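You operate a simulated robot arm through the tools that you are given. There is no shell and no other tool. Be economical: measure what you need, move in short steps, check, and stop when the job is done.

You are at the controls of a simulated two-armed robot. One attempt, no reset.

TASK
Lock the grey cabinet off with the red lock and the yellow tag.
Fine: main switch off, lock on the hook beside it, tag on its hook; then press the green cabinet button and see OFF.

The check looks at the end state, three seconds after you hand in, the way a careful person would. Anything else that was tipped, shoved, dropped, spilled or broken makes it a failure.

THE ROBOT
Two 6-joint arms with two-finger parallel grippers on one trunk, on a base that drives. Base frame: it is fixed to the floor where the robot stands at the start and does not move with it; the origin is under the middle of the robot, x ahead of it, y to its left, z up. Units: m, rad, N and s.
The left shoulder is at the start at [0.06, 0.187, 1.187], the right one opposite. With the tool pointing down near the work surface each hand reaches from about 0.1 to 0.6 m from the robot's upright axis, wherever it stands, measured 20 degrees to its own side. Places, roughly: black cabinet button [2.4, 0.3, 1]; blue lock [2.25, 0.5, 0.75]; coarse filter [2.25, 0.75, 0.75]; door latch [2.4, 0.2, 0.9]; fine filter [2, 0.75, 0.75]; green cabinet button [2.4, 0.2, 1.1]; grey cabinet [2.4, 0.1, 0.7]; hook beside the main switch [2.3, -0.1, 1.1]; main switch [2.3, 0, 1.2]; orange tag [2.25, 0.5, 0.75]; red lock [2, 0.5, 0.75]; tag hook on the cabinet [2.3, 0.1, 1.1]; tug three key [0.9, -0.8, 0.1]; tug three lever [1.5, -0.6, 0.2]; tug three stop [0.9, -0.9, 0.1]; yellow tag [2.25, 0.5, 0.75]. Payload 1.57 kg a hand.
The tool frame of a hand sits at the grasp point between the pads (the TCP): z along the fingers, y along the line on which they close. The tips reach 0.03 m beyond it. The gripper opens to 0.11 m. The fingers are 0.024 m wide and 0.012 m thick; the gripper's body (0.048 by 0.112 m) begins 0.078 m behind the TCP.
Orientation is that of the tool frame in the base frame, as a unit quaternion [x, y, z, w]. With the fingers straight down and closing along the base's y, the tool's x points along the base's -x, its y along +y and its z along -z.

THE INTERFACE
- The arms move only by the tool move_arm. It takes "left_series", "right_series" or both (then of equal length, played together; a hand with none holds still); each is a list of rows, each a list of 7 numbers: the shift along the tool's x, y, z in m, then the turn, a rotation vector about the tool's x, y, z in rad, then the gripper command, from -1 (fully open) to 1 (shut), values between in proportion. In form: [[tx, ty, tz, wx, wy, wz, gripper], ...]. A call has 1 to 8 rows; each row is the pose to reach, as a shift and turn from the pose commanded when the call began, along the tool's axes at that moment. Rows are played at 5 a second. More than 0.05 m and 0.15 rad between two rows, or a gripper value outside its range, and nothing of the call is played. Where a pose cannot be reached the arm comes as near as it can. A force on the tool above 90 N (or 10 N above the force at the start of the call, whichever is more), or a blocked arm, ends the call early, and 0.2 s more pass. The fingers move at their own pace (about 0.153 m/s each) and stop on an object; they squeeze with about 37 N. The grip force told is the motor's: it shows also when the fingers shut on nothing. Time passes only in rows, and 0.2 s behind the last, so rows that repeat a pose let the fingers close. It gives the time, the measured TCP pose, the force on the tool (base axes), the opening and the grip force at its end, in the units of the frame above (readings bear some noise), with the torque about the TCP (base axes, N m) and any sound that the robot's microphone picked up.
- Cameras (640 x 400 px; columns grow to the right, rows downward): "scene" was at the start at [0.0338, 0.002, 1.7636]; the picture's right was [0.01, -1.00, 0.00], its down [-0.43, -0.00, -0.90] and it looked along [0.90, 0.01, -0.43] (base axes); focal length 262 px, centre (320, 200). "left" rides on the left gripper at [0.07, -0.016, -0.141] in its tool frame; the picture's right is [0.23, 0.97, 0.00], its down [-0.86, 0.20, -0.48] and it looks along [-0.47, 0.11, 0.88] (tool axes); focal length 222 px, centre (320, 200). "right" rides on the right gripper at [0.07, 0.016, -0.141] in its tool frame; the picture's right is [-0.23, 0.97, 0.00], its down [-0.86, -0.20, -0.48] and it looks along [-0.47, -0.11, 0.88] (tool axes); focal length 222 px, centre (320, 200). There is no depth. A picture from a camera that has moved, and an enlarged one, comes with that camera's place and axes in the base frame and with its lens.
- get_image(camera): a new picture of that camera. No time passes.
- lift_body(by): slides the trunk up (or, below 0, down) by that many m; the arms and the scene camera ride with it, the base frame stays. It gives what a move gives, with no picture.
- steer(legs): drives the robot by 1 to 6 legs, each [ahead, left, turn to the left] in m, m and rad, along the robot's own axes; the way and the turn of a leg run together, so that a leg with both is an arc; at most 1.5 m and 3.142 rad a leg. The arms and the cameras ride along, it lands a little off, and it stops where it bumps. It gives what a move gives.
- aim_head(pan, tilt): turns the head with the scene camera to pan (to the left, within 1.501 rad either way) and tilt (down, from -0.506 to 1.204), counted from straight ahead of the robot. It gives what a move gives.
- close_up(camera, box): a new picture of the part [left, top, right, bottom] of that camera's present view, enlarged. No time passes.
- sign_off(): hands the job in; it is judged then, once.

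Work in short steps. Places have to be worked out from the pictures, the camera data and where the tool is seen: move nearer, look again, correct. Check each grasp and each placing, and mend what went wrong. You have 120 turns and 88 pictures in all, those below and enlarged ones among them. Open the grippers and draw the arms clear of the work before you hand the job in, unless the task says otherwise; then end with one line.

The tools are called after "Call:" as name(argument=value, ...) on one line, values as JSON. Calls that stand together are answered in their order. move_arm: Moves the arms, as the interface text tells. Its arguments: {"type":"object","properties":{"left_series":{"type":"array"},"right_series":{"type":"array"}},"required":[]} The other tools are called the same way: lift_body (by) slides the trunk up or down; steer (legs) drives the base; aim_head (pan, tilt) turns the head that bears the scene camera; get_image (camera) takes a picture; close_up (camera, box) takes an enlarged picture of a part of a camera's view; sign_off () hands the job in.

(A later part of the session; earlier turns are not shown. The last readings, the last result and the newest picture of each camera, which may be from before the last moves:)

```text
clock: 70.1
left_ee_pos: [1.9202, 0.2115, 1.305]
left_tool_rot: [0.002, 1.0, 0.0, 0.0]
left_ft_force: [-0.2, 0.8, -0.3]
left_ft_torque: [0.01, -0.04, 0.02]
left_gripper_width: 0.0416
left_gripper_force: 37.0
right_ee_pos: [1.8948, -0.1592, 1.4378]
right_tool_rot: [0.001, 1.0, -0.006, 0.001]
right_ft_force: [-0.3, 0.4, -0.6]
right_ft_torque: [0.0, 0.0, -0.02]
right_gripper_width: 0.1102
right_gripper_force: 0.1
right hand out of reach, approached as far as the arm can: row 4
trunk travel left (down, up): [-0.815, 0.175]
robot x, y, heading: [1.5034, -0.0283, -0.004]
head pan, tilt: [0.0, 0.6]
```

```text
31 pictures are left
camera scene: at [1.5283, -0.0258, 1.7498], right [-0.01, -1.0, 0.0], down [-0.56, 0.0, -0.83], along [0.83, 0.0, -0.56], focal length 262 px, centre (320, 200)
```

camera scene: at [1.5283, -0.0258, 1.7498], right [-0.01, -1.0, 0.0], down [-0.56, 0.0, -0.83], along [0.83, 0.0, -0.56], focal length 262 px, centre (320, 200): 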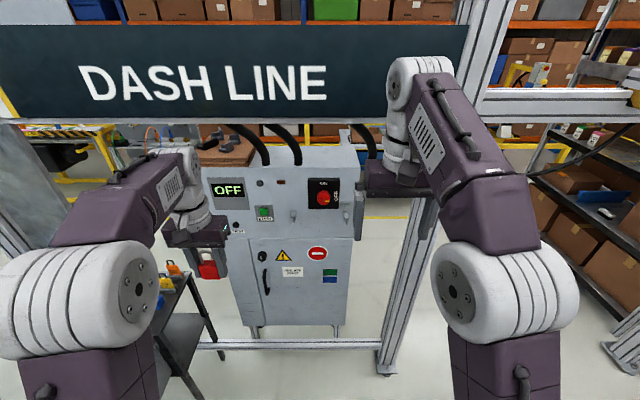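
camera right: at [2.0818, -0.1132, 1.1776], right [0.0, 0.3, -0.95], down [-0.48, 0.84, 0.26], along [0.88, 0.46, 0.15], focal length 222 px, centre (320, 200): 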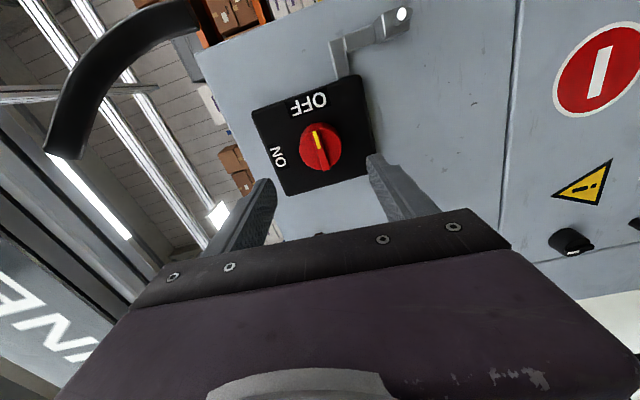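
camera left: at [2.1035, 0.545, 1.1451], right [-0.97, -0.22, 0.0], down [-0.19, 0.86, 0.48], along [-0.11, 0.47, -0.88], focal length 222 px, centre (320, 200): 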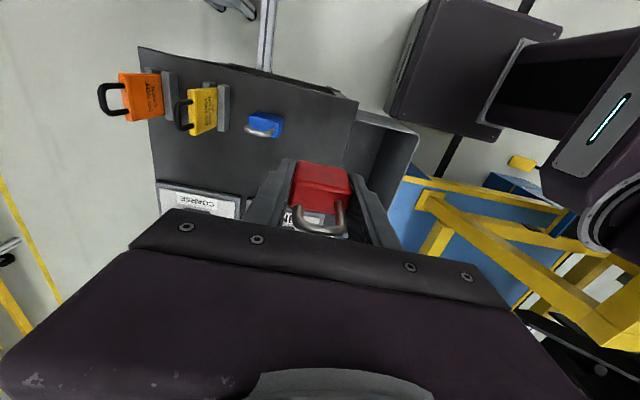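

OFF shows and both arms are stowed. I move the right hand aside, lower the trunk 0.2 m and drive to about (1.74, −0.15).

Call:
move_arm(right_series=[[0, -0.04, 0, 0, 0, 0, -1], [0, -0.08, 0, 0, 0, 0, -1], [0, -0.1, 0, 0, 0, 0, -1]])

Call:
lift_body(by=-0.2)

Call:
steer(legs=[[0.24, -0.12, 0.003]])

Call:
get_image(camera="left")

Call:
get_image(camera="scene")

```text
clock: 70.9
left_ee_pos: [1.9206, 0.2124, 1.3047]
left_tool_rot: [0.003, 1.0, 0.001, 0.001]
left_ft_force: [-1.2, -0.4, -0.2]
left_ft_torque: [0.0, 0.0, 0.02]
left_gripper_width: 0.0415
left_gripper_force: 37.2
right_ee_pos: [1.8956, -0.2589, 1.4391]
right_tool_rot: [0.001, 1.0, -0.007, 0.002]
right_ft_force: [-0.2, -0.3, 0.3]
right_ft_torque: [0.0, -0.02, 0.0]
right_gripper_width: 0.1098
right_gripper_force: 0.1
trunk travel left (down, up): [-0.815, 0.175]
robot x, y, heading: [1.4987, -0.0262, -0.003]
head pan, tilt: [0.0, 0.6]
```

```text
clock: 73.1
left_ee_pos: [1.9196, 0.2139, 1.1052]
left_tool_rot: [0.002, 1.0, -0.001, 0.001]
left_ft_force: [0.5, 0.3, -1.4]
left_ft_torque: [-0.03, 0.0, 0.0]
left_gripper_width: 0.0419
left_gripper_force: 37.1
right_ee_pos: [1.8955, -0.2598, 1.2399]
right_tool_rot: [0.001, 1.0, -0.005, 0.003]
right_ft_force: [0.4, 0.1, 0.2]
right_ft_torque: [0.0, -0.03, 0.03]
right_gripper_width: 0.11
right_gripper_force: 0.1
trunk travel left (down, up): [-0.615, 0.375]
robot x, y, heading: [1.497, -0.0224, -0.009]
head pan, tilt: [0.0, 0.6]
```

```text
clock: 75.0
left_ee_pos: [2.1603, 0.0987, 1.1042]
left_tool_rot: [-0.002, 1.0, 0.0, 0.0]
left_ft_force: [-0.3, -0.3, -1.6]
left_ft_torque: [0.02, -0.03, 0.02]
left_gripper_width: 0.0415
left_gripper_force: 37.0
right_ee_pos: [2.1383, -0.3736, 1.2402]
right_tool_rot: [-0.002, 1.0, -0.007, 0.002]
right_ft_force: [-1.1, -0.4, 0.0]
right_ft_torque: [0.01, 0.0, 0.03]
right_gripper_width: 0.1099
right_gripper_force: 0.1
trunk travel left (down, up): [-0.615, 0.375]
robot x, y, heading: [1.7364, -0.1493, -0.001]
head pan, tilt: [0.0, 0.6]
```

```text
30 pictures are left
camera left: at [2.0914, 0.0827, 1.2462], right [-0.23, 0.97, 0.0], down [0.85, 0.2, 0.48], along [0.47, 0.11, -0.88], focal length 222 px, centre (320, 200)
```

left: 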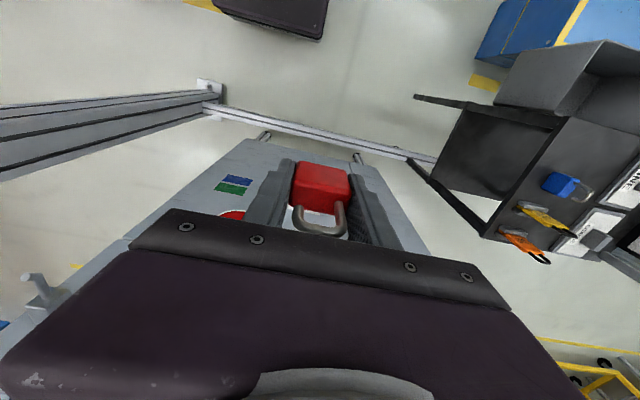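

```text
29 pictures are left
camera scene: at [1.7699, -0.1439, 1.5498], right [0.0, -1.0, 0.0], down [-0.56, 0.0, -0.83], along [0.83, 0.0, -0.56], focal length 262 px, centre (320, 200)
```

scene: 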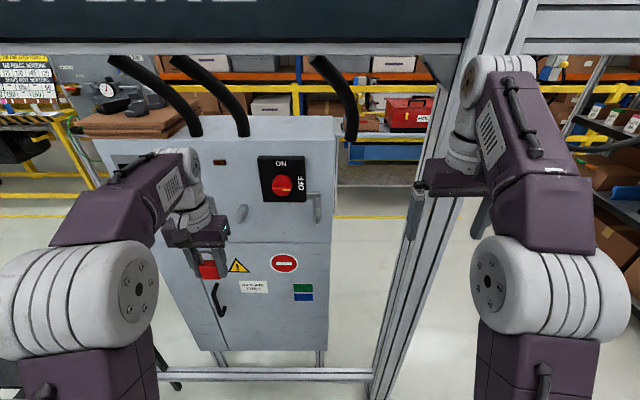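

A new vantage point; I enlarge the hook from here to triangulate with the earlier view.

Call:
close_up(camera="scene", box=[190, 150, 340, 250])

Call:
close_up(camera="left", box=[0, 240, 120, 320])

```text
4.00 times, centred on (265, 200) of scene
camera zoom: at [1.7699, -0.1439, 1.5498], right [0.0, -1.0, 0.0], down [-0.56, 0.0, -0.83], along [0.83, 0.0, -0.56], focal length 1049 px, centre (540, 200)
```

zoom: 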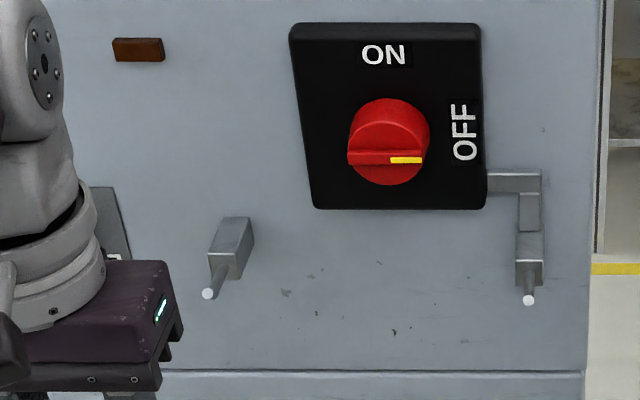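

```text
5.00 times, centred on (60, 280) of left
camera zoom: at [2.0914, 0.0827, 1.2462], right [-0.23, 0.97, 0.0], down [0.85, 0.2, 0.48], along [0.47, 0.11, -0.88], focal length 1111 px, centre (1620, -200)
```

zoom: 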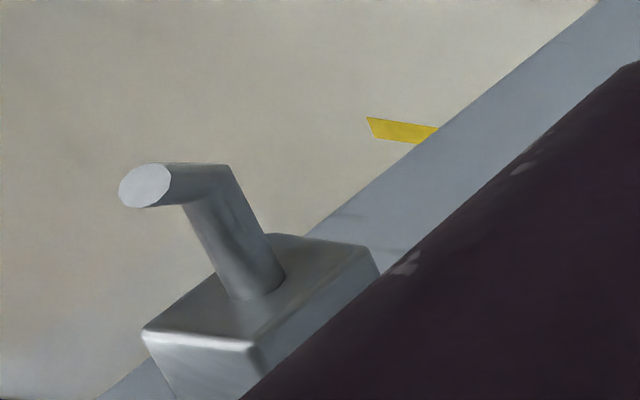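

The peg runs ~35 mm out then bends up; its tip is at ≈(2.306, −0.137, 1.105), straight part at z≈1.096. I bring the lock in front of it at TCP (2.24, −0.137, 1.076).

Call:
move_arm(left_series=[[0, -0.04, 0, 0, 0, 0, 1], [0, -0.08, 0.01, 0, 0, 0, 1], [0, -0.12, 0.02, 0, 0, 0, 1], [0, -0.16, 0.028, 0, 0, 0, 1], [-0.02, -0.2, 0.028, 0, 0, 0, 1], [-0.05, -0.235, 0.028, 0, 0, 0, 1], [-0.08, -0.235, 0.028, 0, 0, 0, 1], [-0.08, -0.235, 0.028, 0, 0, 0, 1]])

Call:
get_image(camera="left")

Call:
get_image(camera="scene")

```text
clock: 76.8
left_ee_pos: [2.239, -0.1368, 1.0769]
left_tool_rot: [-0.003, 1.0, 0.0, -0.001]
left_ft_force: [0.6, 0.9, -0.4]
left_ft_torque: [-0.01, -0.01, 0.02]
left_gripper_width: 0.0415
left_gripper_force: 37.4
right_ee_pos: [2.1379, -0.3726, 1.2399]
right_tool_rot: [-0.003, 1.0, -0.006, 0.002]
right_ft_force: [0.5, -0.6, 0.2]
right_ft_torque: [0.02, 0.03, 0.02]
right_gripper_width: 0.1097
right_gripper_force: 0.1
trunk travel left (down, up): [-0.615, 0.375]
robot x, y, heading: [1.7427, -0.1449, 0.003]
head pan, tilt: [0.0, 0.6]
```

```text
26 pictures are left
camera left: at [2.1717, -0.1519, 1.2181], right [-0.23, 0.97, 0.0], down [0.85, 0.2, 0.48], along [0.46, 0.11, -0.88], focal length 222 px, centre (320, 200)
```

left: 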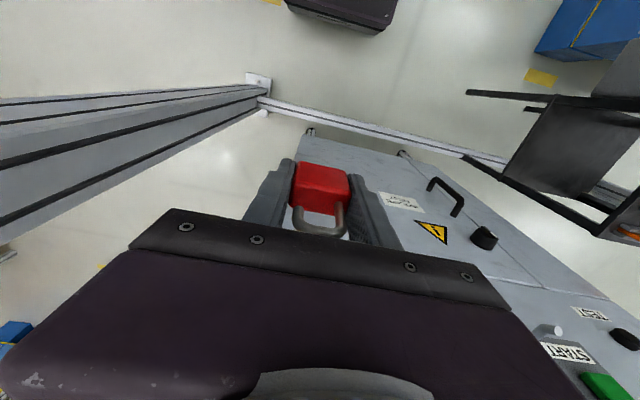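

```text
25 pictures are left
camera scene: at [1.7695, -0.1444, 1.5498], right [0.0, -1.0, 0.0], down [-0.56, 0.0, -0.83], along [0.83, 0.0, -0.56], focal length 262 px, centre (320, 200)
```

scene: 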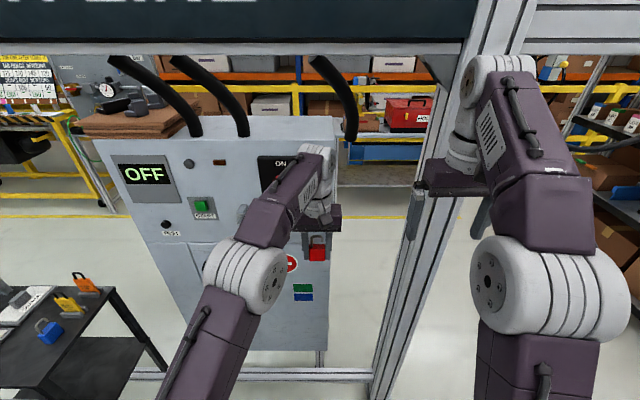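

The lock hangs at the right height before the hook but hides it from these cameras. I look with the right camera from the side.

Call:
get_image(camera="right")

```text
24 pictures are left
camera right: at [2.067, -0.3573, 1.3798], right [0.22, 0.98, -0.01], down [0.85, -0.19, 0.48], along [0.47, -0.12, -0.87], focal length 222 px, centre (320, 200)
```

right: 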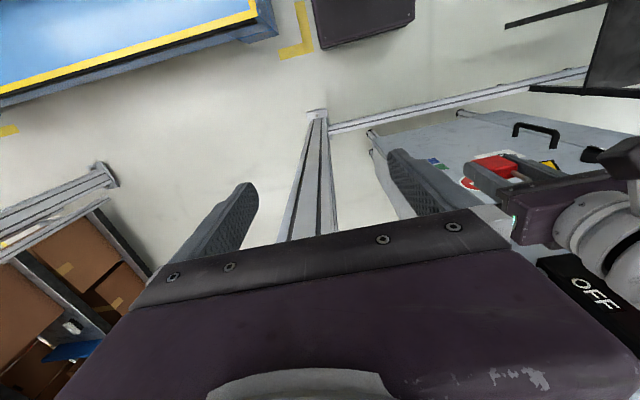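

I shift the right hand 0.07 m forward and close its fingers so its camera sees the hook beside the lock.

Call:
move_arm(right_series=[[-0.035, 0, 0, 0, 0, 0, 1], [-0.07, 0, 0, 0, 0, 0, 1], [-0.07, 0, 0, 0, 0, 0, 1]])

Call:
close_up(camera="right", box=[400, 80, 640, 240])

```text
clock: 77.6
left_ee_pos: [2.2408, -0.1357, 1.0768]
left_tool_rot: [-0.003, 1.0, 0.0, -0.001]
left_ft_force: [-0.3, 0.5, -1.3]
left_ft_torque: [0.01, -0.02, 0.02]
left_gripper_width: 0.0414
left_gripper_force: 37.0
right_ee_pos: [2.1872, -0.373, 1.2108]
right_tool_rot: [-0.003, 1.0, -0.007, 0.004]
right_ft_force: [-0.2, -0.3, 0.8]
right_ft_torque: [-0.01, -0.01, 0.03]
right_gripper_width: 0.0
right_gripper_force: 21.5
right hand out of reach, approached as far as the arm can: row 1, 2, 3
trunk travel left (down, up): [-0.615, 0.375]
robot x, y, heading: [1.7395, -0.144, 0.0]
head pan, tilt: [0.0, 0.6]
```

```text
2.50 times, centred on (520, 160) of right
camera zoom: at [2.1161, -0.3556, 1.35], right [0.22, 0.98, -0.01], down [0.85, -0.19, 0.49], along [0.47, -0.12, -0.87], focal length 555 px, centre (-180, 300)
```

zoom: 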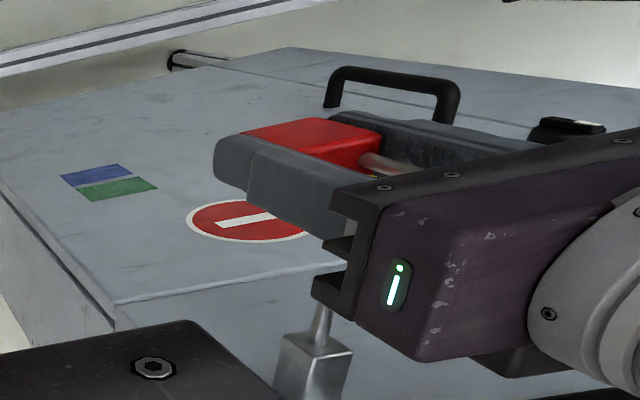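

The side view agrees with my hook fix to a few mm. I advance the lock in small steps toward the peg and watch the force.

Call:
move_arm(left_series=[[-0.02, -0.001, 0, 0, 0, 0, 1], [-0.04, -0.001, 0, 0, 0, 0, 1], [-0.055, -0.001, 0, 0, 0, 0, 1], [-0.07, -0.001, 0, 0, 0, 0, 1], [-0.078, -0.001, 0, 0, 0, 0, 1]])

Call:
close_up(camera="right", box=[400, 80, 640, 240])

```text
clock: 78.8
left_ee_pos: [2.2629, -0.128, 1.066]
left_tool_rot: [-0.002, 1.0, 0.001, 0.0]
left_ft_force: [0.0, -0.5, -1.4]
left_ft_torque: [-0.03, 0.06, 0.03]
left_gripper_width: 0.0415
left_gripper_force: 37.2
left hand out of reach, approached as far as the arm can: row 1, 2, 3, 4, 5
right_ee_pos: [2.1876, -0.3733, 1.2107]
right_tool_rot: [-0.004, 1.0, -0.007, 0.003]
right_ft_force: [-0.5, 0.1, -0.1]
right_ft_torque: [0.03, -0.02, -0.01]
right_gripper_width: 0.0001
right_gripper_force: 21.4
trunk travel left (down, up): [-0.615, 0.375]
robot x, y, heading: [1.7388, -0.1461, 0.002]
head pan, tilt: [0.0, 0.6]
```

```text
2.50 times, centred on (520, 160) of right
camera zoom: at [2.1165, -0.3556, 1.3499], right [0.22, 0.98, -0.01], down [0.85, -0.19, 0.49], along [0.47, -0.12, -0.87], focal length 555 px, centre (-180, 300)
```

zoom: 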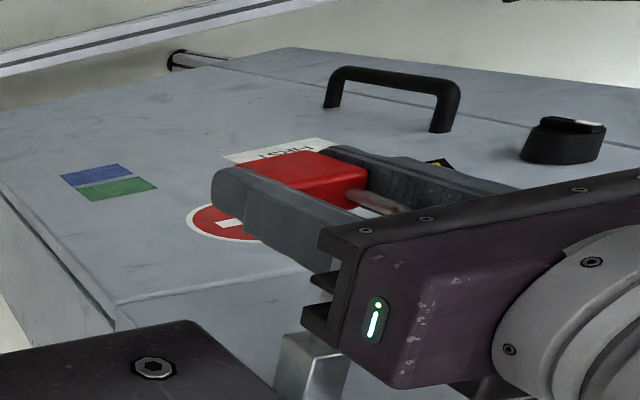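

Arm reach ends here, so I pull both hands back, lower the right one, and drive the base 0.12 m nearer.

Call:
move_arm(left_series=[[0.04, 0, 0, 0, 0, 0, 1], [0.08, 0, 0, 0, 0, 0, 1], [0.12, 0, 0, 0, 0, 0, 1], [0.13, 0, 0, 0, 0, 0, 1]], right_series=[[0.04, 0, 0.02, 0, 0, 0, 1], [0.08, 0, 0.05, 0, 0, 0, 1], [0.12, 0, 0.08, 0, 0, 0, 1], [0.15, 0, 0.1, 0, 0, 0, 1]])

Call:
steer(legs=[[0.12, 0, 0]])

Call:
get_image(camera="scene")

```text
clock: 79.8
left_ee_pos: [2.1332, -0.1276, 1.0661]
left_tool_rot: [-0.002, 1.0, 0.0, 0.002]
left_ft_force: [-0.1, -0.4, -0.3]
left_ft_torque: [-0.01, -0.03, -0.03]
left_gripper_width: 0.0413
left_gripper_force: 37.1
right_ee_pos: [2.0379, -0.3739, 1.1097]
right_tool_rot: [-0.003, 1.0, -0.008, 0.004]
right_ft_force: [0.4, 0.6, -0.9]
right_ft_torque: [0.01, 0.0, 0.01]
right_gripper_width: 0.0
right_gripper_force: 21.7
trunk travel left (down, up): [-0.615, 0.375]
robot x, y, heading: [1.7391, -0.1478, 0.009]
head pan, tilt: [0.0, 0.6]
```

```text
clock: 81.0
left_ee_pos: [2.2547, -0.1282, 1.0647]
left_tool_rot: [-0.002, 1.0, 0.001, -0.001]
left_ft_force: [0.5, -0.4, -0.9]
left_ft_torque: [0.0, 0.0, -0.01]
left_gripper_width: 0.0417
left_gripper_force: 36.8
right_ee_pos: [2.159, -0.3738, 1.1091]
right_tool_rot: [-0.003, 1.0, -0.006, 0.002]
right_ft_force: [0.2, 0.1, 0.5]
right_ft_torque: [-0.02, 0.02, -0.01]
right_gripper_width: 0.0001
right_gripper_force: 21.4
trunk travel left (down, up): [-0.615, 0.375]
robot x, y, heading: [1.8606, -0.1448, 0.003]
head pan, tilt: [0.0, 0.6]
```

```text
21 pictures are left
camera scene: at [1.8901, -0.1437, 1.5498], right [0.0, -1.0, 0.0], down [-0.56, 0.0, -0.83], along [0.83, 0.0, -0.56], focal length 262 px, centre (320, 200)
```

scene: 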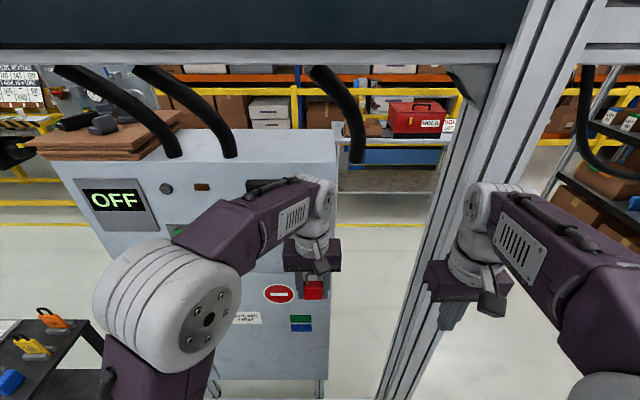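

Clear of everything. I set y and z at TCP (−0.137, 1.076) and advance over the peg.

Call:
move_arm(left_series=[[0, -0.0085, -0.0115, 0, 0, 0, 1], [0, -0.0085, -0.0115, 0, 0, 0, 1], [-0.02, -0.0085, -0.0115, 0, 0, 0, 1], [-0.035, -0.0085, -0.0115, 0, 0, 0, 1], [-0.05, -0.0085, -0.0115, 0, 0, 0, 1], [-0.06, -0.0085, -0.0115, 0, 0, 0, 1]])

```text
clock: 82.4
left_ee_pos: [2.3146, -0.1364, 1.0776]
left_tool_rot: [-0.002, 1.0, 0.0, 0.0]
left_ft_force: [-0.9, 0.9, -0.7]
left_ft_torque: [-0.04, 0.01, 0.01]
left_gripper_width: 0.0416
left_gripper_force: 37.1
right_ee_pos: [2.1598, -0.374, 1.11]
right_tool_rot: [-0.002, 1.0, -0.007, 0.002]
right_ft_force: [-0.2, 0.3, -0.3]
right_ft_torque: [-0.04, -0.02, -0.01]
right_gripper_width: 0.0
right_gripper_force: 21.8
trunk travel left (down, up): [-0.615, 0.375]
robot x, y, heading: [1.8626, -0.1429, 0.002]
head pan, tilt: [0.0, 0.6]
```

No contact so far. I check the shackle and peg in the left camera.

Call:
close_up(camera="left", box=[250, 140, 410, 260])

Call:
get_image(camera="right")

```text
3.33 times, centred on (330, 200) of left
camera zoom: at [2.2471, -0.1528, 1.2185], right [-0.23, 0.97, 0.0], down [0.85, 0.2, 0.48], along [0.47, 0.11, -0.88], focal length 740 px, centre (287, 200)
```

zoom: 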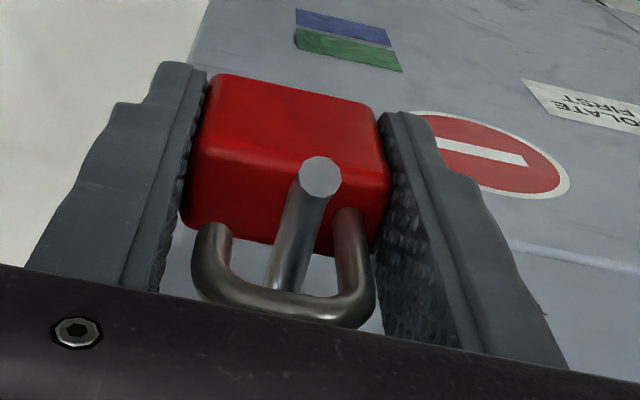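

```text
19 pictures are left
camera right: at [2.0881, -0.3572, 1.2498], right [0.22, 0.97, -0.01], down [0.85, -0.19, 0.48], along [0.47, -0.12, -0.88], focal length 222 px, centre (320, 200)
```

right: 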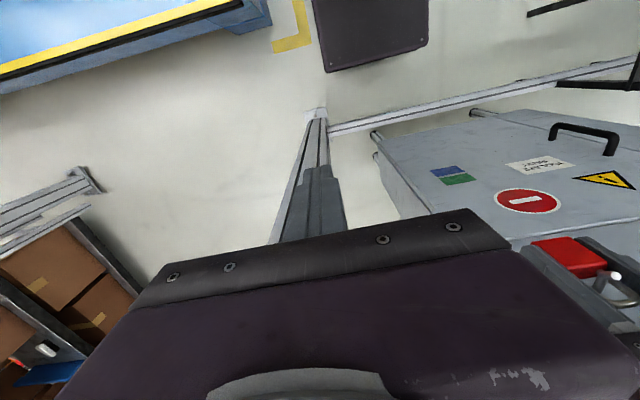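

The peg is threaded through the shackle. I go 13 mm further in and lower until the shackle rests.

Call:
move_arm(left_series=[[-0.007, 0, 0, 0, 0, 0, 1], [-0.013, 0, 0, 0, 0, 0, 1], [-0.013, 0, 0.006, 0, 0, 0, 1], [-0.013, 0, 0.012, 0, 0, 0, 1], [-0.013, 0, 0.015, 0, 0, 0, 1], [-0.013, 0, 0.015, 0, 0, 0, 1]])

Call:
close_up(camera="left", box=[250, 140, 410, 260])

```text
clock: 83.8
left_ee_pos: [2.3232, -0.138, 1.0647]
left_tool_rot: [-0.001, 1.0, 0.0, 0.002]
left_ft_force: [-17.5, -1.0, 8.7]
left_ft_torque: [-0.04, -1.83, -0.09]
left_gripper_width: 0.0415
left_gripper_force: 37.3
right_ee_pos: [2.1539, -0.3739, 1.1113]
right_tool_rot: [-0.002, 1.0, -0.006, 0.004]
right_ft_force: [-0.2, -0.6, -0.6]
right_ft_torque: [0.02, -0.01, -0.05]
right_gripper_width: 0.0003
right_gripper_force: 21.3
trunk travel left (down, up): [-0.615, 0.375]
robot x, y, heading: [1.8617, -0.1433, -0.0]
head pan, tilt: [0.0, 0.6]
```

```text
3.33 times, centred on (330, 200) of left
camera zoom: at [2.2545, -0.153, 1.2061], right [-0.23, 0.97, 0.0], down [0.85, 0.2, 0.48], along [0.47, 0.11, -0.88], focal length 740 px, centre (287, 200)
```

zoom: 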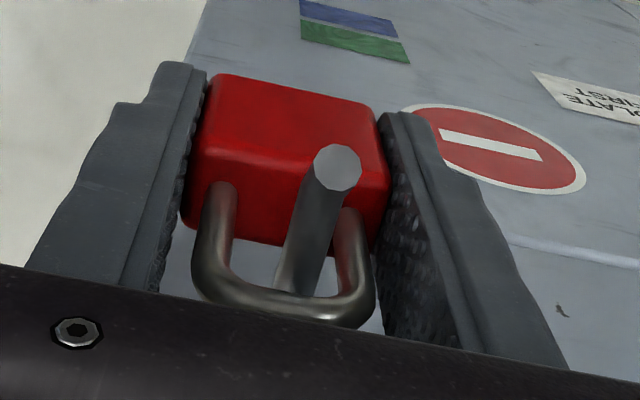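

Forces point to the gripper body touching the bracket, not the lock. I ease back 5 mm and read again.

Call:
move_arm(left_series=[[0.003, 0, 0, 0, 0, 0, 1], [0.008, 0, 0, 0, 0, 0, 1], [0.008, 0, 0, 0, 0, 0, 1]])

```text
clock: 84.6
left_ee_pos: [2.3204, -0.1359, 1.0639]
left_tool_rot: [-0.001, 1.0, 0.0, 0.0]
left_ft_force: [0.1, 0.5, 3.9]
left_ft_torque: [0.03, 0.03, 0.0]
left_gripper_width: 0.0413
left_gripper_force: 37.0
right_ee_pos: [2.159, -0.3753, 1.1095]
right_tool_rot: [-0.002, 1.0, -0.006, 0.002]
right_ft_force: [0.2, -0.8, 0.5]
right_ft_torque: [0.0, -0.01, 0.0]
right_gripper_width: 0.0
right_gripper_force: 21.4
trunk travel left (down, up): [-0.615, 0.375]
robot x, y, heading: [1.8601, -0.1428, -0.001]
head pan, tilt: [0.0, 0.6]
```

The peg now bears the lock (≈5 N up). I open moderately and draw the hand straight back.

Call:
move_arm(left_series=[[0, 0, 0, 0, 0, 0, 0.1], [0, 0, 0, 0, 0, 0, -0.2], [0, 0, 0, 0, 0, 0, -0.2], [0.01, 0, 0, 0, 0, 0, -0.2], [0.03, 0, 0, 0, 0, 0, -0.2], [0.07, 0, 0, 0, 0, 0, -0.2], [0.11, 0, 0, 0, 0, 0, -0.2]])

Call:
get_image(camera="left")

```text
clock: 86.2
left_ee_pos: [2.2087, -0.1395, 1.0633]
left_tool_rot: [-0.003, 1.0, 0.0, 0.001]
left_ft_force: [0.2, -0.3, 0.2]
left_ft_torque: [-0.01, -0.02, 0.02]
left_gripper_width: 0.066
left_gripper_force: 0.1
right_ee_pos: [2.1575, -0.3739, 1.1105]
right_tool_rot: [-0.002, 1.0, -0.006, 0.003]
right_ft_force: [0.1, -0.1, -0.2]
right_ft_torque: [-0.03, -0.03, 0.02]
right_gripper_width: 0.0
right_gripper_force: 21.5
trunk travel left (down, up): [-0.615, 0.375]
robot x, y, heading: [1.8579, -0.1437, 0.004]
head pan, tilt: [0.0, 0.6]
```

```text
17 pictures are left
camera left: at [2.1403, -0.1547, 1.2043], right [-0.23, 0.97, 0.0], down [0.85, 0.2, 0.48], along [0.47, 0.11, -0.88], focal length 222 px, centre (320, 200)
```

left: 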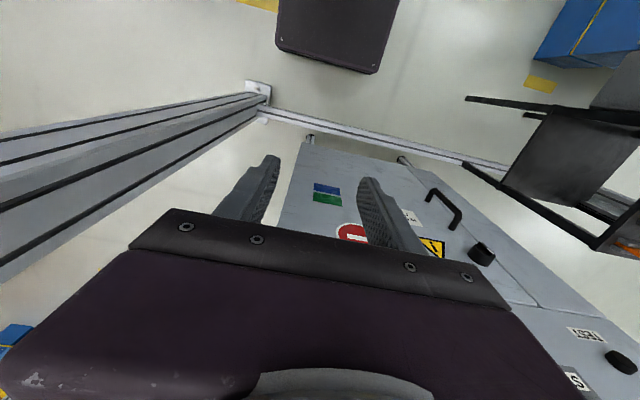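

The lock has left the hand and hangs out of this view. I drive back and left toward the table for the tag, then look.

Call:
steer(legs=[[-0.1, 0, 0], [0, 0.475, -0.003]])

Call:
get_image(camera="scene")

Call:
get_image(camera="left")

```text
clock: 89.8
left_ee_pos: [2.1098, 0.3317, 1.0639]
left_tool_rot: [-0.002, 1.0, 0.001, 0.001]
left_ft_force: [-0.2, -0.3, -0.4]
left_ft_torque: [0.01, -0.02, -0.01]
left_gripper_width: 0.0661
left_gripper_force: 0.0
right_ee_pos: [2.0588, 0.0978, 1.1099]
right_tool_rot: [-0.002, 1.0, -0.005, 0.001]
right_ft_force: [-0.1, -0.4, -0.4]
right_ft_torque: [0.0, -0.01, -0.01]
right_gripper_width: 0.0
right_gripper_force: 21.2
trunk travel left (down, up): [-0.615, 0.375]
robot x, y, heading: [1.7593, 0.3271, 0.002]
head pan, tilt: [0.0, 0.6]
```

```text
16 pictures are left
camera scene: at [1.7902, 0.327, 1.5498], right [0.0, -1.0, 0.0], down [-0.56, 0.0, -0.83], along [0.83, 0.0, -0.56], focal length 262 px, centre (320, 200)
```

scene: 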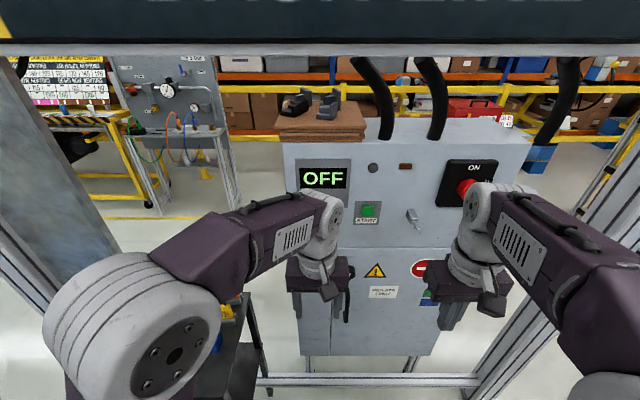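

```text
15 pictures are left
camera left: at [2.0418, 0.316, 1.204], right [-0.23, 0.97, 0.0], down [0.85, 0.2, 0.48], along [0.47, 0.11, -0.88], focal length 222 px, centre (320, 200)
```

left: 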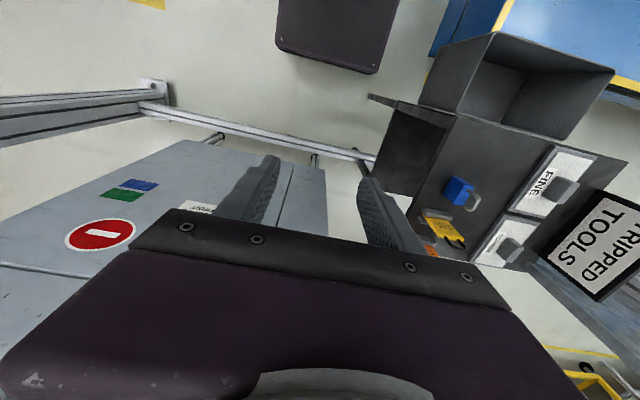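

I enlarge the yellow tag from here first.

Call:
close_up(camera="left", box=[400, 160, 520, 260])

Call:
move_arm(left_series=[[0.02, 0.04, 0, 0, 0, 0, -0.6], [0.04, 0.08, 0, 0, 0, 0, -0.6], [0.06, 0.12, 0, 0, 0, 0, -0.6], [0.06, 0.16, 0, 0, 0, 0, -0.6], [0.06, 0.2, 0, 0, 0, 0, -0.6], [0.06, 0.24, 0, 0, 0, 0, -0.6], [0.06, 0.26, 0, 0, 0, 0, -0.6]])

Call:
get_image(camera="left")

```text
4.00 times, centred on (460, 210) of left
camera zoom: at [2.0418, 0.316, 1.204], right [-0.23, 0.97, 0.0], down [0.85, 0.2, 0.48], along [0.47, 0.11, -0.88], focal length 888 px, centre (-240, 160)
```

zoom: 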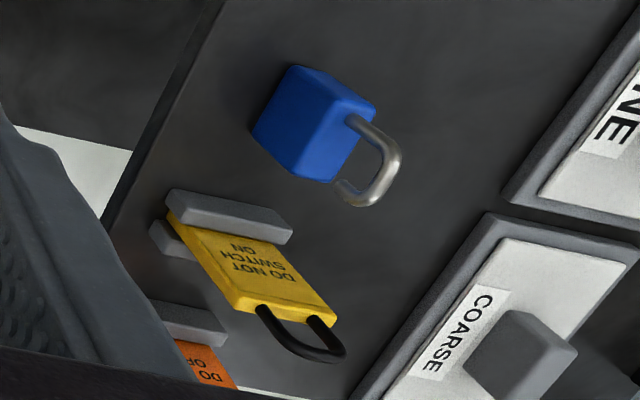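

```text
clock: 91.4
left_ee_pos: [2.0477, 0.5919, 1.0614]
left_tool_rot: [-0.001, 1.0, 0.0, 0.0]
left_ft_force: [-1.1, 0.0, -0.4]
left_ft_torque: [0.02, -0.01, 0.0]
left_gripper_width: 0.088
left_gripper_force: 0.0
right_ee_pos: [2.0596, 0.0965, 1.1101]
right_tool_rot: [-0.003, 1.0, -0.006, 0.002]
right_ft_force: [0.2, -0.7, -0.1]
right_ft_torque: [0.01, 0.0, -0.03]
right_gripper_width: 0.0
right_gripper_force: 21.2
trunk travel left (down, up): [-0.615, 0.375]
robot x, y, heading: [1.7592, 0.3257, 0.005]
head pan, tilt: [0.0, 0.6]
```

```text
13 pictures are left
camera left: at [1.9787, 0.5767, 1.2028], right [-0.23, 0.97, 0.0], down [0.85, 0.2, 0.48], along [0.47, 0.11, -0.88], focal length 222 px, centre (320, 200)
```

left: 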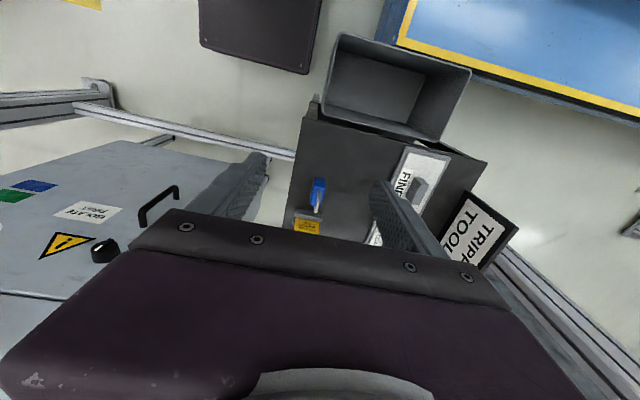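

The yellow tag stands at ≈(2.236, 0.611), 0.052 wide, z 0.807–0.876. I lower the trunk 0.1 m and move the hand over it.

Call:
lift_body(by=-0.1)

Call:
move_arm(left_series=[[-0.04, 0.01, 0, 0, 0, 0, -0.6], [-0.08, 0.019, 0, 0, 0, 0, -0.6], [-0.12, 0.019, 0, 0, 0, 0, -0.6], [-0.16, 0.019, 0, 0, 0, 0, -0.6], [-0.188, 0.019, 0, 0, 0, 0, -0.6], [-0.188, 0.019, 0, 0, 0, 0, -0.6]])

Call:
close_up(camera="left", box=[220, 110, 440, 240])

```text
clock: 92.7
left_ee_pos: [2.0461, 0.5925, 0.9627]
left_tool_rot: [-0.002, 1.0, 0.0, -0.001]
left_ft_force: [0.1, 0.5, 0.1]
left_ft_torque: [-0.01, -0.01, -0.01]
left_gripper_width: 0.0879
left_gripper_force: 0.1
right_ee_pos: [2.0579, 0.0975, 1.0102]
right_tool_rot: [-0.003, 1.0, -0.006, 0.002]
right_ft_force: [-0.5, -0.3, -1.0]
right_ft_torque: [-0.02, -0.05, -0.03]
right_gripper_width: 0.0002
right_gripper_force: 21.2
trunk travel left (down, up): [-0.515, 0.475]
robot x, y, heading: [1.7566, 0.3283, 0.008]
head pan, tilt: [0.0, 0.6]
```

```text
clock: 94.1
left_ee_pos: [2.2347, 0.6125, 0.9633]
left_tool_rot: [-0.001, 1.0, 0.0, 0.0]
left_ft_force: [-0.2, -1.2, -0.1]
left_ft_torque: [-0.02, 0.02, 0.02]
left_gripper_width: 0.0879
left_gripper_force: 0.1
right_ee_pos: [2.0581, 0.0967, 1.0092]
right_tool_rot: [-0.003, 1.0, -0.005, 0.002]
right_ft_force: [0.0, 0.9, 0.4]
right_ft_torque: [-0.02, -0.01, 0.0]
right_gripper_width: 0.0001
right_gripper_force: 21.4
trunk travel left (down, up): [-0.515, 0.475]
robot x, y, heading: [1.7637, 0.3276, 0.007]
head pan, tilt: [0.0, 0.6]
```

```text
2.91 times, centred on (330, 175) of left
camera zoom: at [2.167, 0.5959, 1.104], right [-0.23, 0.97, 0.0], down [0.85, 0.2, 0.48], along [0.47, 0.11, -0.88], focal length 646 px, centre (291, 273)
```

zoom: 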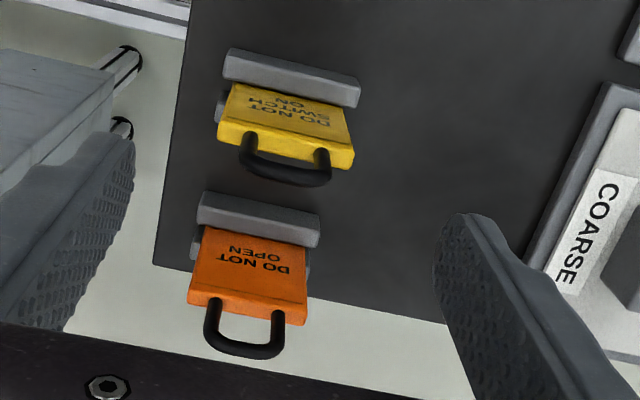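

Centred over the yellow tag within 3 mm. I descend to z 0.85, clear of its block, and close gently on its edges.

Call:
move_arm(left_series=[[-0.003, -0.001, 0.04, 0, 0, 0, -0.6], [-0.003, -0.001, 0.08, 0, 0, 0, -0.6], [-0.003, -0.001, 0.112, 0, 0, 0, -0.6], [-0.003, -0.001, 0.112, 0, 0, 0, -0.6]])

Call:
move_arm(left_series=[[0, 0, 0, 0, 0, 0, -0.2], [0, 0, 0, 0, 0, 0, 0.1], [0, 0, 0, 0, 0, 0, 1], [0, 0, 0, 0, 0, 0, 1]])

Call:
close_up(camera="left", box=[220, 110, 440, 240])

```text
clock: 95.1
left_ee_pos: [2.2365, 0.6089, 0.8507]
left_tool_rot: [-0.002, 1.0, 0.0, 0.0]
left_ft_force: [0.8, 0.0, 0.6]
left_ft_torque: [0.01, 0.0, -0.03]
left_gripper_width: 0.0881
left_gripper_force: 0.0
right_ee_pos: [2.0585, 0.0977, 1.0091]
right_tool_rot: [-0.002, 1.0, -0.007, 0.002]
right_ft_force: [0.5, -0.4, -0.2]
right_ft_torque: [0.0, -0.03, -0.02]
right_gripper_width: 0.0
right_gripper_force: 21.2
trunk travel left (down, up): [-0.515, 0.475]
robot x, y, heading: [1.7629, 0.3263, 0.001]
head pan, tilt: [0.0, 0.6]
```

```text
clock: 96.1
left_ee_pos: [2.2382, 0.61, 0.8496]
left_tool_rot: [-0.001, 1.0, 0.0, -0.001]
left_ft_force: [-0.4, 1.5, -0.2]
left_ft_torque: [0.66, -0.38, -0.46]
left_gripper_width: 0.0599
left_gripper_force: 36.5
right_ee_pos: [2.0589, 0.0981, 1.0094]
right_tool_rot: [-0.003, 1.0, -0.007, 0.002]
right_ft_force: [0.0, 0.9, 0.3]
right_ft_torque: [-0.01, 0.03, 0.0]
right_gripper_width: 0.0
right_gripper_force: 21.2
trunk travel left (down, up): [-0.515, 0.475]
robot x, y, heading: [1.7606, 0.3241, 0.006]
head pan, tilt: [0.0, 0.6]
```

```text
2.91 times, centred on (330, 175) of left
camera zoom: at [2.1699, 0.5941, 0.9915], right [-0.23, 0.97, 0.0], down [0.85, 0.2, 0.48], along [0.47, 0.11, -0.88], focal length 646 px, centre (291, 273)
```

zoom: 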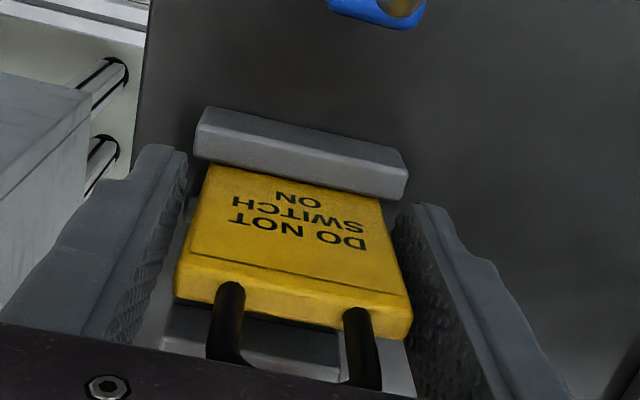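

Opening 0.060 matches the holder block, not the tag. I open, rise 16 mm and close again on the tag alone.

Call:
move_arm(left_series=[[0, 0, 0, 0, 0, 0, -0.4], [0, 0, 0, 0, 0, 0, -0.4], [0, 0, -0.016, 0, 0, 0, -0.4], [0, 0, -0.016, 0, 0, 0, -0.4], [0, 0, -0.016, 0, 0, 0, 0.0], [0, 0, -0.016, 0, 0, 0, 1], [0, 0, -0.016, 0, 0, 0, 1]])

```text
clock: 97.7
left_ee_pos: [2.2377, 0.6086, 0.8662]
left_tool_rot: [-0.001, 1.0, 0.0, 0.0]
left_ft_force: [0.2, -0.5, 1.2]
left_ft_torque: [-0.05, 0.0, 0.03]
left_gripper_width: 0.0489
left_gripper_force: 37.0
right_ee_pos: [2.059, 0.0962, 1.0102]
right_tool_rot: [-0.003, 1.0, -0.007, 0.002]
right_ft_force: [0.8, -0.5, -0.7]
right_ft_torque: [0.04, -0.03, 0.0]
right_gripper_width: 0.0
right_gripper_force: 21.1
trunk travel left (down, up): [-0.515, 0.475]
robot x, y, heading: [1.7587, 0.3279, 0.002]
head pan, tilt: [0.0, 0.6]
```

Now 0.049 m: the tag itself. I lift straight up and check.

Call:
move_arm(left_series=[[0, 0, -0.015, 0, 0, 0, 1], [0, 0, -0.035, 0, 0, 0, 1], [0, 0, -0.06, 0, 0, 0, 1], [0, 0, -0.09, 0, 0, 0, 1], [0, 0, -0.11, 0, 0, 0, 1]])

Call:
get_image(camera="left")

```text
clock: 98.9
left_ee_pos: [2.2377, 0.6094, 0.9762]
left_tool_rot: [-0.001, 1.0, 0.0, 0.0]
left_ft_force: [-0.9, -0.4, 0.1]
left_ft_torque: [-0.05, 0.01, 0.01]
left_gripper_width: 0.0487
left_gripper_force: 37.4
right_ee_pos: [2.0585, 0.0983, 1.0096]
right_tool_rot: [-0.003, 1.0, -0.007, 0.002]
right_ft_force: [-0.3, -0.3, -0.1]
right_ft_torque: [-0.02, 0.0, 0.02]
right_gripper_width: 0.0003
right_gripper_force: 21.0
trunk travel left (down, up): [-0.515, 0.475]
robot x, y, heading: [1.7587, 0.3228, 0.003]
head pan, tilt: [0.0, 0.6]
```

```text
10 pictures are left
camera left: at [2.1699, 0.5942, 1.1177], right [-0.23, 0.97, 0.0], down [0.85, 0.2, 0.48], along [0.47, 0.11, -0.88], focal length 222 px, centre (320, 200)
```

left: 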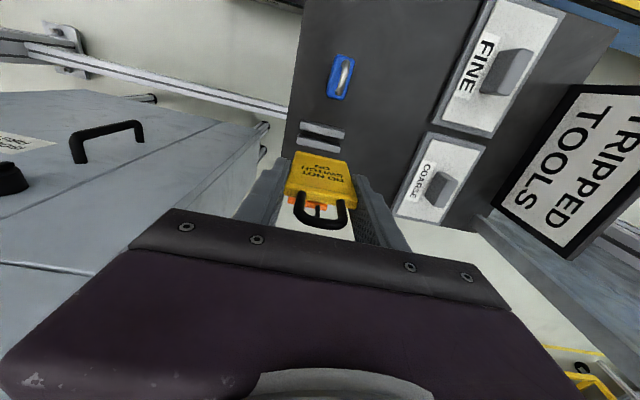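

Tag is in hand. I enlarge it once to measure loop and tag-top heights relative to the TCP.

Call:
close_up(camera="left", box=[260, 140, 380, 240])

```text
4.00 times, centred on (320, 190) of left
camera zoom: at [2.1699, 0.5942, 1.1177], right [-0.23, 0.97, 0.0], down [0.85, 0.2, 0.48], along [0.47, 0.11, -0.88], focal length 888 px, centre (320, 240)
```

zoom: 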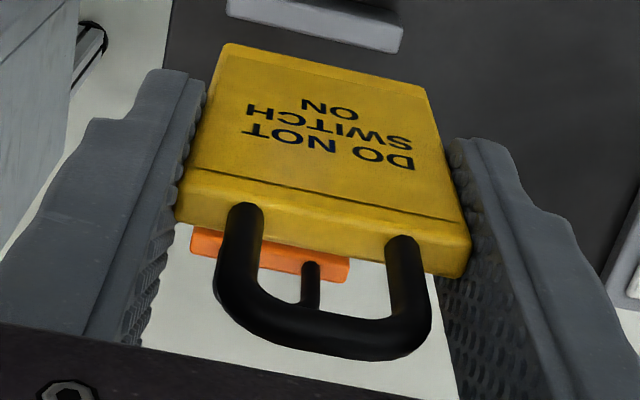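

Loop opening is centred ≈0.0265 m above the TCP. I enlarge the tag hook in the scene camera from this vantage point for a better fix.

Call:
close_up(camera="scene", box=[360, 140, 500, 240])

```text
4.00 times, centred on (430, 190) of scene
camera zoom: at [1.7901, 0.3271, 1.4498], right [0.0, -1.0, 0.0], down [-0.56, 0.0, -0.83], along [0.83, 0.0, -0.56], focal length 1049 px, centre (-120, 240)
```

zoom: 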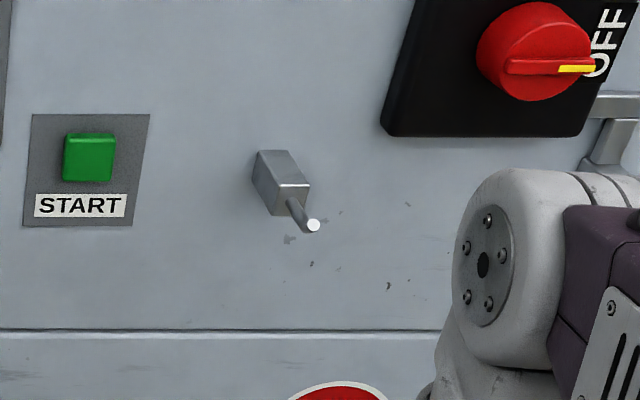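

Tag-hook tip: (2.305, 0.073, 1.1135), from two consistent rays. I raise the trunk, pull the hand back, and drive in front of the tag hook.

Call:
lift_body(by=0.1)

Call:
move_arm(left_series=[[0.03, -0.02, 0, 0, 0, 0, 1], [0.06, -0.05, 0, 0, 0, 0, 1], [0.09, -0.08, 0, 0, 0, 0, 1], [0.12, -0.11, 0, 0, 0, 0, 1], [0.14, -0.14, 0, 0, 0, 0, 1], [0.14, -0.18, 0, 0, 0, 0, 1], [0.14, -0.2, 0, 0, 0, 0, 1]])

Call:
steer(legs=[[0, -0.325, 0], [0.1, 0, 0]])

```text
clock: 100.2
left_ee_pos: [2.2386, 0.61, 1.0759]
left_tool_rot: [-0.002, 1.0, -0.001, 0.0]
left_ft_force: [0.8, 0.1, -0.4]
left_ft_torque: [-0.01, -0.03, 0.01]
left_gripper_width: 0.049
left_gripper_force: 37.2
right_ee_pos: [2.0587, 0.0967, 1.1092]
right_tool_rot: [-0.002, 1.0, -0.006, 0.002]
right_ft_force: [-0.2, -0.1, -0.5]
right_ft_torque: [-0.02, 0.01, -0.01]
right_gripper_width: 0.0
right_gripper_force: 21.6
trunk travel left (down, up): [-0.615, 0.375]
robot x, y, heading: [1.7605, 0.3236, 0.005]
head pan, tilt: [0.0, 0.6]
```

```text
clock: 101.8
left_ee_pos: [2.0982, 0.4104, 1.0752]
left_tool_rot: [-0.002, 1.0, 0.001, 0.0]
left_ft_force: [0.6, 0.1, 0.3]
left_ft_torque: [0.0, 0.03, -0.02]
left_gripper_width: 0.0485
left_gripper_force: 37.2
right_ee_pos: [2.0587, 0.0968, 1.1106]
right_tool_rot: [-0.003, 1.0, -0.006, 0.003]
right_ft_force: [0.8, 0.1, 0.3]
right_ft_torque: [-0.01, 0.0, 0.01]
right_gripper_width: 0.0
right_gripper_force: 21.5
trunk travel left (down, up): [-0.615, 0.375]
robot x, y, heading: [1.759, 0.3284, 0.006]
head pan, tilt: [0.0, 0.6]
```

```text
clock: 104.7
left_ee_pos: [2.2002, 0.0935, 1.0768]
left_tool_rot: [-0.001, 1.0, 0.0, 0.0]
left_ft_force: [-0.1, -0.4, -0.7]
left_ft_torque: [-0.06, 0.01, 0.01]
left_gripper_width: 0.0491
left_gripper_force: 37.1
right_ee_pos: [2.1602, -0.2219, 1.11]
right_tool_rot: [-0.003, 1.0, -0.006, 0.001]
right_ft_force: [0.1, 0.3, -0.6]
right_ft_torque: [0.01, -0.01, -0.01]
right_gripper_width: 0.0
right_gripper_force: 21.1
trunk travel left (down, up): [-0.615, 0.375]
robot x, y, heading: [1.861, 0.0065, 0.009]
head pan, tilt: [0.0, 0.6]
```

I align at y≈0.073, z≈1.087 and advance until the tip should just be through the loop.

Call:
move_arm(left_series=[[0, -0.021, -0.01, 0, 0, 0, 1], [-0.03, -0.021, -0.01, 0, 0, 0, 1], [-0.06, -0.021, -0.01, 0, 0, 0, 1], [-0.08, -0.021, -0.01, 0, 0, 0, 1], [-0.095, -0.021, -0.01, 0, 0, 0, 1], [-0.107, -0.021, -0.01, 0, 0, 0, 1]])

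Call:
close_up(camera="left", box=[250, 140, 410, 260])

```text
clock: 106.1
left_ee_pos: [2.3076, 0.0725, 1.0845]
left_tool_rot: [-0.001, 1.0, 0.0, 0.0]
left_ft_force: [-0.5, -1.4, -0.3]
left_ft_torque: [0.01, 0.0, 0.0]
left_gripper_width: 0.0492
left_gripper_force: 37.0
right_ee_pos: [2.1609, -0.2205, 1.1102]
right_tool_rot: [-0.002, 1.0, -0.006, 0.002]
right_ft_force: [-0.6, 0.1, 0.5]
right_ft_torque: [-0.02, -0.03, 0.0]
right_gripper_width: 0.0001
right_gripper_force: 20.7
trunk travel left (down, up): [-0.615, 0.375]
robot x, y, heading: [1.8596, 0.0081, 0.006]
head pan, tilt: [0.0, 0.6]
```

```text
3.33 times, centred on (330, 200) of left
camera zoom: at [2.2394, 0.057, 1.2274], right [-0.23, 0.97, 0.0], down [0.85, 0.2, 0.48], along [0.47, 0.11, -0.88], focal length 740 px, centre (287, 200)
```

zoom: 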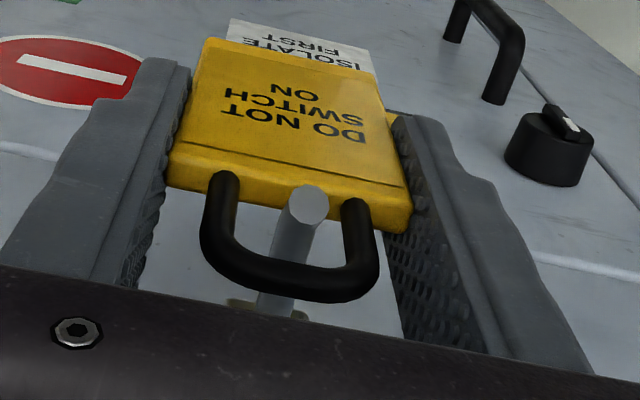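

The tip is through the loop. I advance 13 mm more while lowering until it rests.

Call:
move_arm(left_series=[[-0.006, 0, 0.001, 0, 0, 0, 1], [-0.012, 0, 0.004, 0, 0, 0, 1], [-0.013, 0, 0.009, 0, 0, 0, 1], [-0.013, 0, 0.013, 0, 0, 0, 1], [-0.013, 0, 0.013, 0, 0, 0, 1]])

```text
clock: 107.3
left_ee_pos: [2.32, 0.0721, 1.071]
left_tool_rot: [-0.003, 1.0, 0.001, 0.0]
left_ft_force: [0.0, 0.1, -0.8]
left_ft_torque: [0.0, -0.03, 0.03]
left_gripper_width: 0.0489
left_gripper_force: 37.1
right_ee_pos: [2.161, -0.2212, 1.1105]
right_tool_rot: [-0.002, 1.0, -0.006, 0.002]
right_ft_force: [0.0, 0.1, 0.3]
right_ft_torque: [0.04, 0.0, 0.01]
right_gripper_width: 0.0
right_gripper_force: 21.9
trunk travel left (down, up): [-0.615, 0.375]
robot x, y, heading: [1.8584, 0.0084, 0.003]
head pan, tilt: [0.0, 0.6]
```

Not yet resting; I lower a few more millimetres, watching for an upward force.

Call:
move_arm(left_series=[[0, 0, 0.003, 0, 0, 0, 1], [0, 0, 0.003, 0, 0, 0, 1]])

Call:
move_arm(left_series=[[0, 0, 0.003, 0, 0, 0, 1], [0, 0, 0.003, 0, 0, 0, 1]])

Call:
close_up(camera="left", box=[250, 140, 410, 260])

```text
clock: 107.9
left_ee_pos: [2.3199, 0.0728, 1.0693]
left_tool_rot: [-0.002, 1.0, -0.001, 0.001]
left_ft_force: [0.6, -0.8, 1.5]
left_ft_torque: [-0.01, 0.03, 0.02]
left_gripper_width: 0.0485
left_gripper_force: 36.6
right_ee_pos: [2.1605, -0.2223, 1.1101]
right_tool_rot: [-0.003, 1.0, -0.006, 0.002]
right_ft_force: [0.9, 0.6, 0.1]
right_ft_torque: [0.02, -0.01, 0.0]
right_gripper_width: 0.0
right_gripper_force: 20.7
trunk travel left (down, up): [-0.615, 0.375]
robot x, y, heading: [1.8619, 0.0049, -0.0]
head pan, tilt: [0.0, 0.6]
```

```text
clock: 108.5
left_ee_pos: [2.3199, 0.0726, 1.0688]
left_tool_rot: [-0.002, 1.0, -0.001, 0.003]
left_ft_force: [7.2, 1.2, 24.8]
left_ft_torque: [-0.02, 0.34, -0.05]
left_gripper_width: 0.049
left_gripper_force: 36.8
right_ee_pos: [2.1599, -0.2207, 1.1106]
right_tool_rot: [-0.003, 1.0, -0.006, 0.002]
right_ft_force: [0.3, -0.7, -0.3]
right_ft_torque: [-0.01, -0.01, 0.03]
right_gripper_width: 0.0
right_gripper_force: 21.2
trunk travel left (down, up): [-0.615, 0.375]
robot x, y, heading: [1.863, 0.0092, 0.004]
head pan, tilt: [0.0, 0.6]
```

```text
3.33 times, centred on (330, 200) of left
camera zoom: at [2.2507, 0.0572, 1.2096], right [-0.23, 0.97, 0.0], down [0.85, 0.2, 0.48], along [0.47, 0.11, -0.88], focal length 740 px, centre (287, 200)
```

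zoom: 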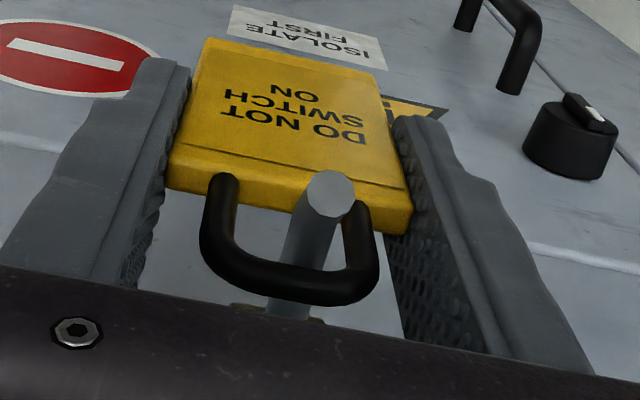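

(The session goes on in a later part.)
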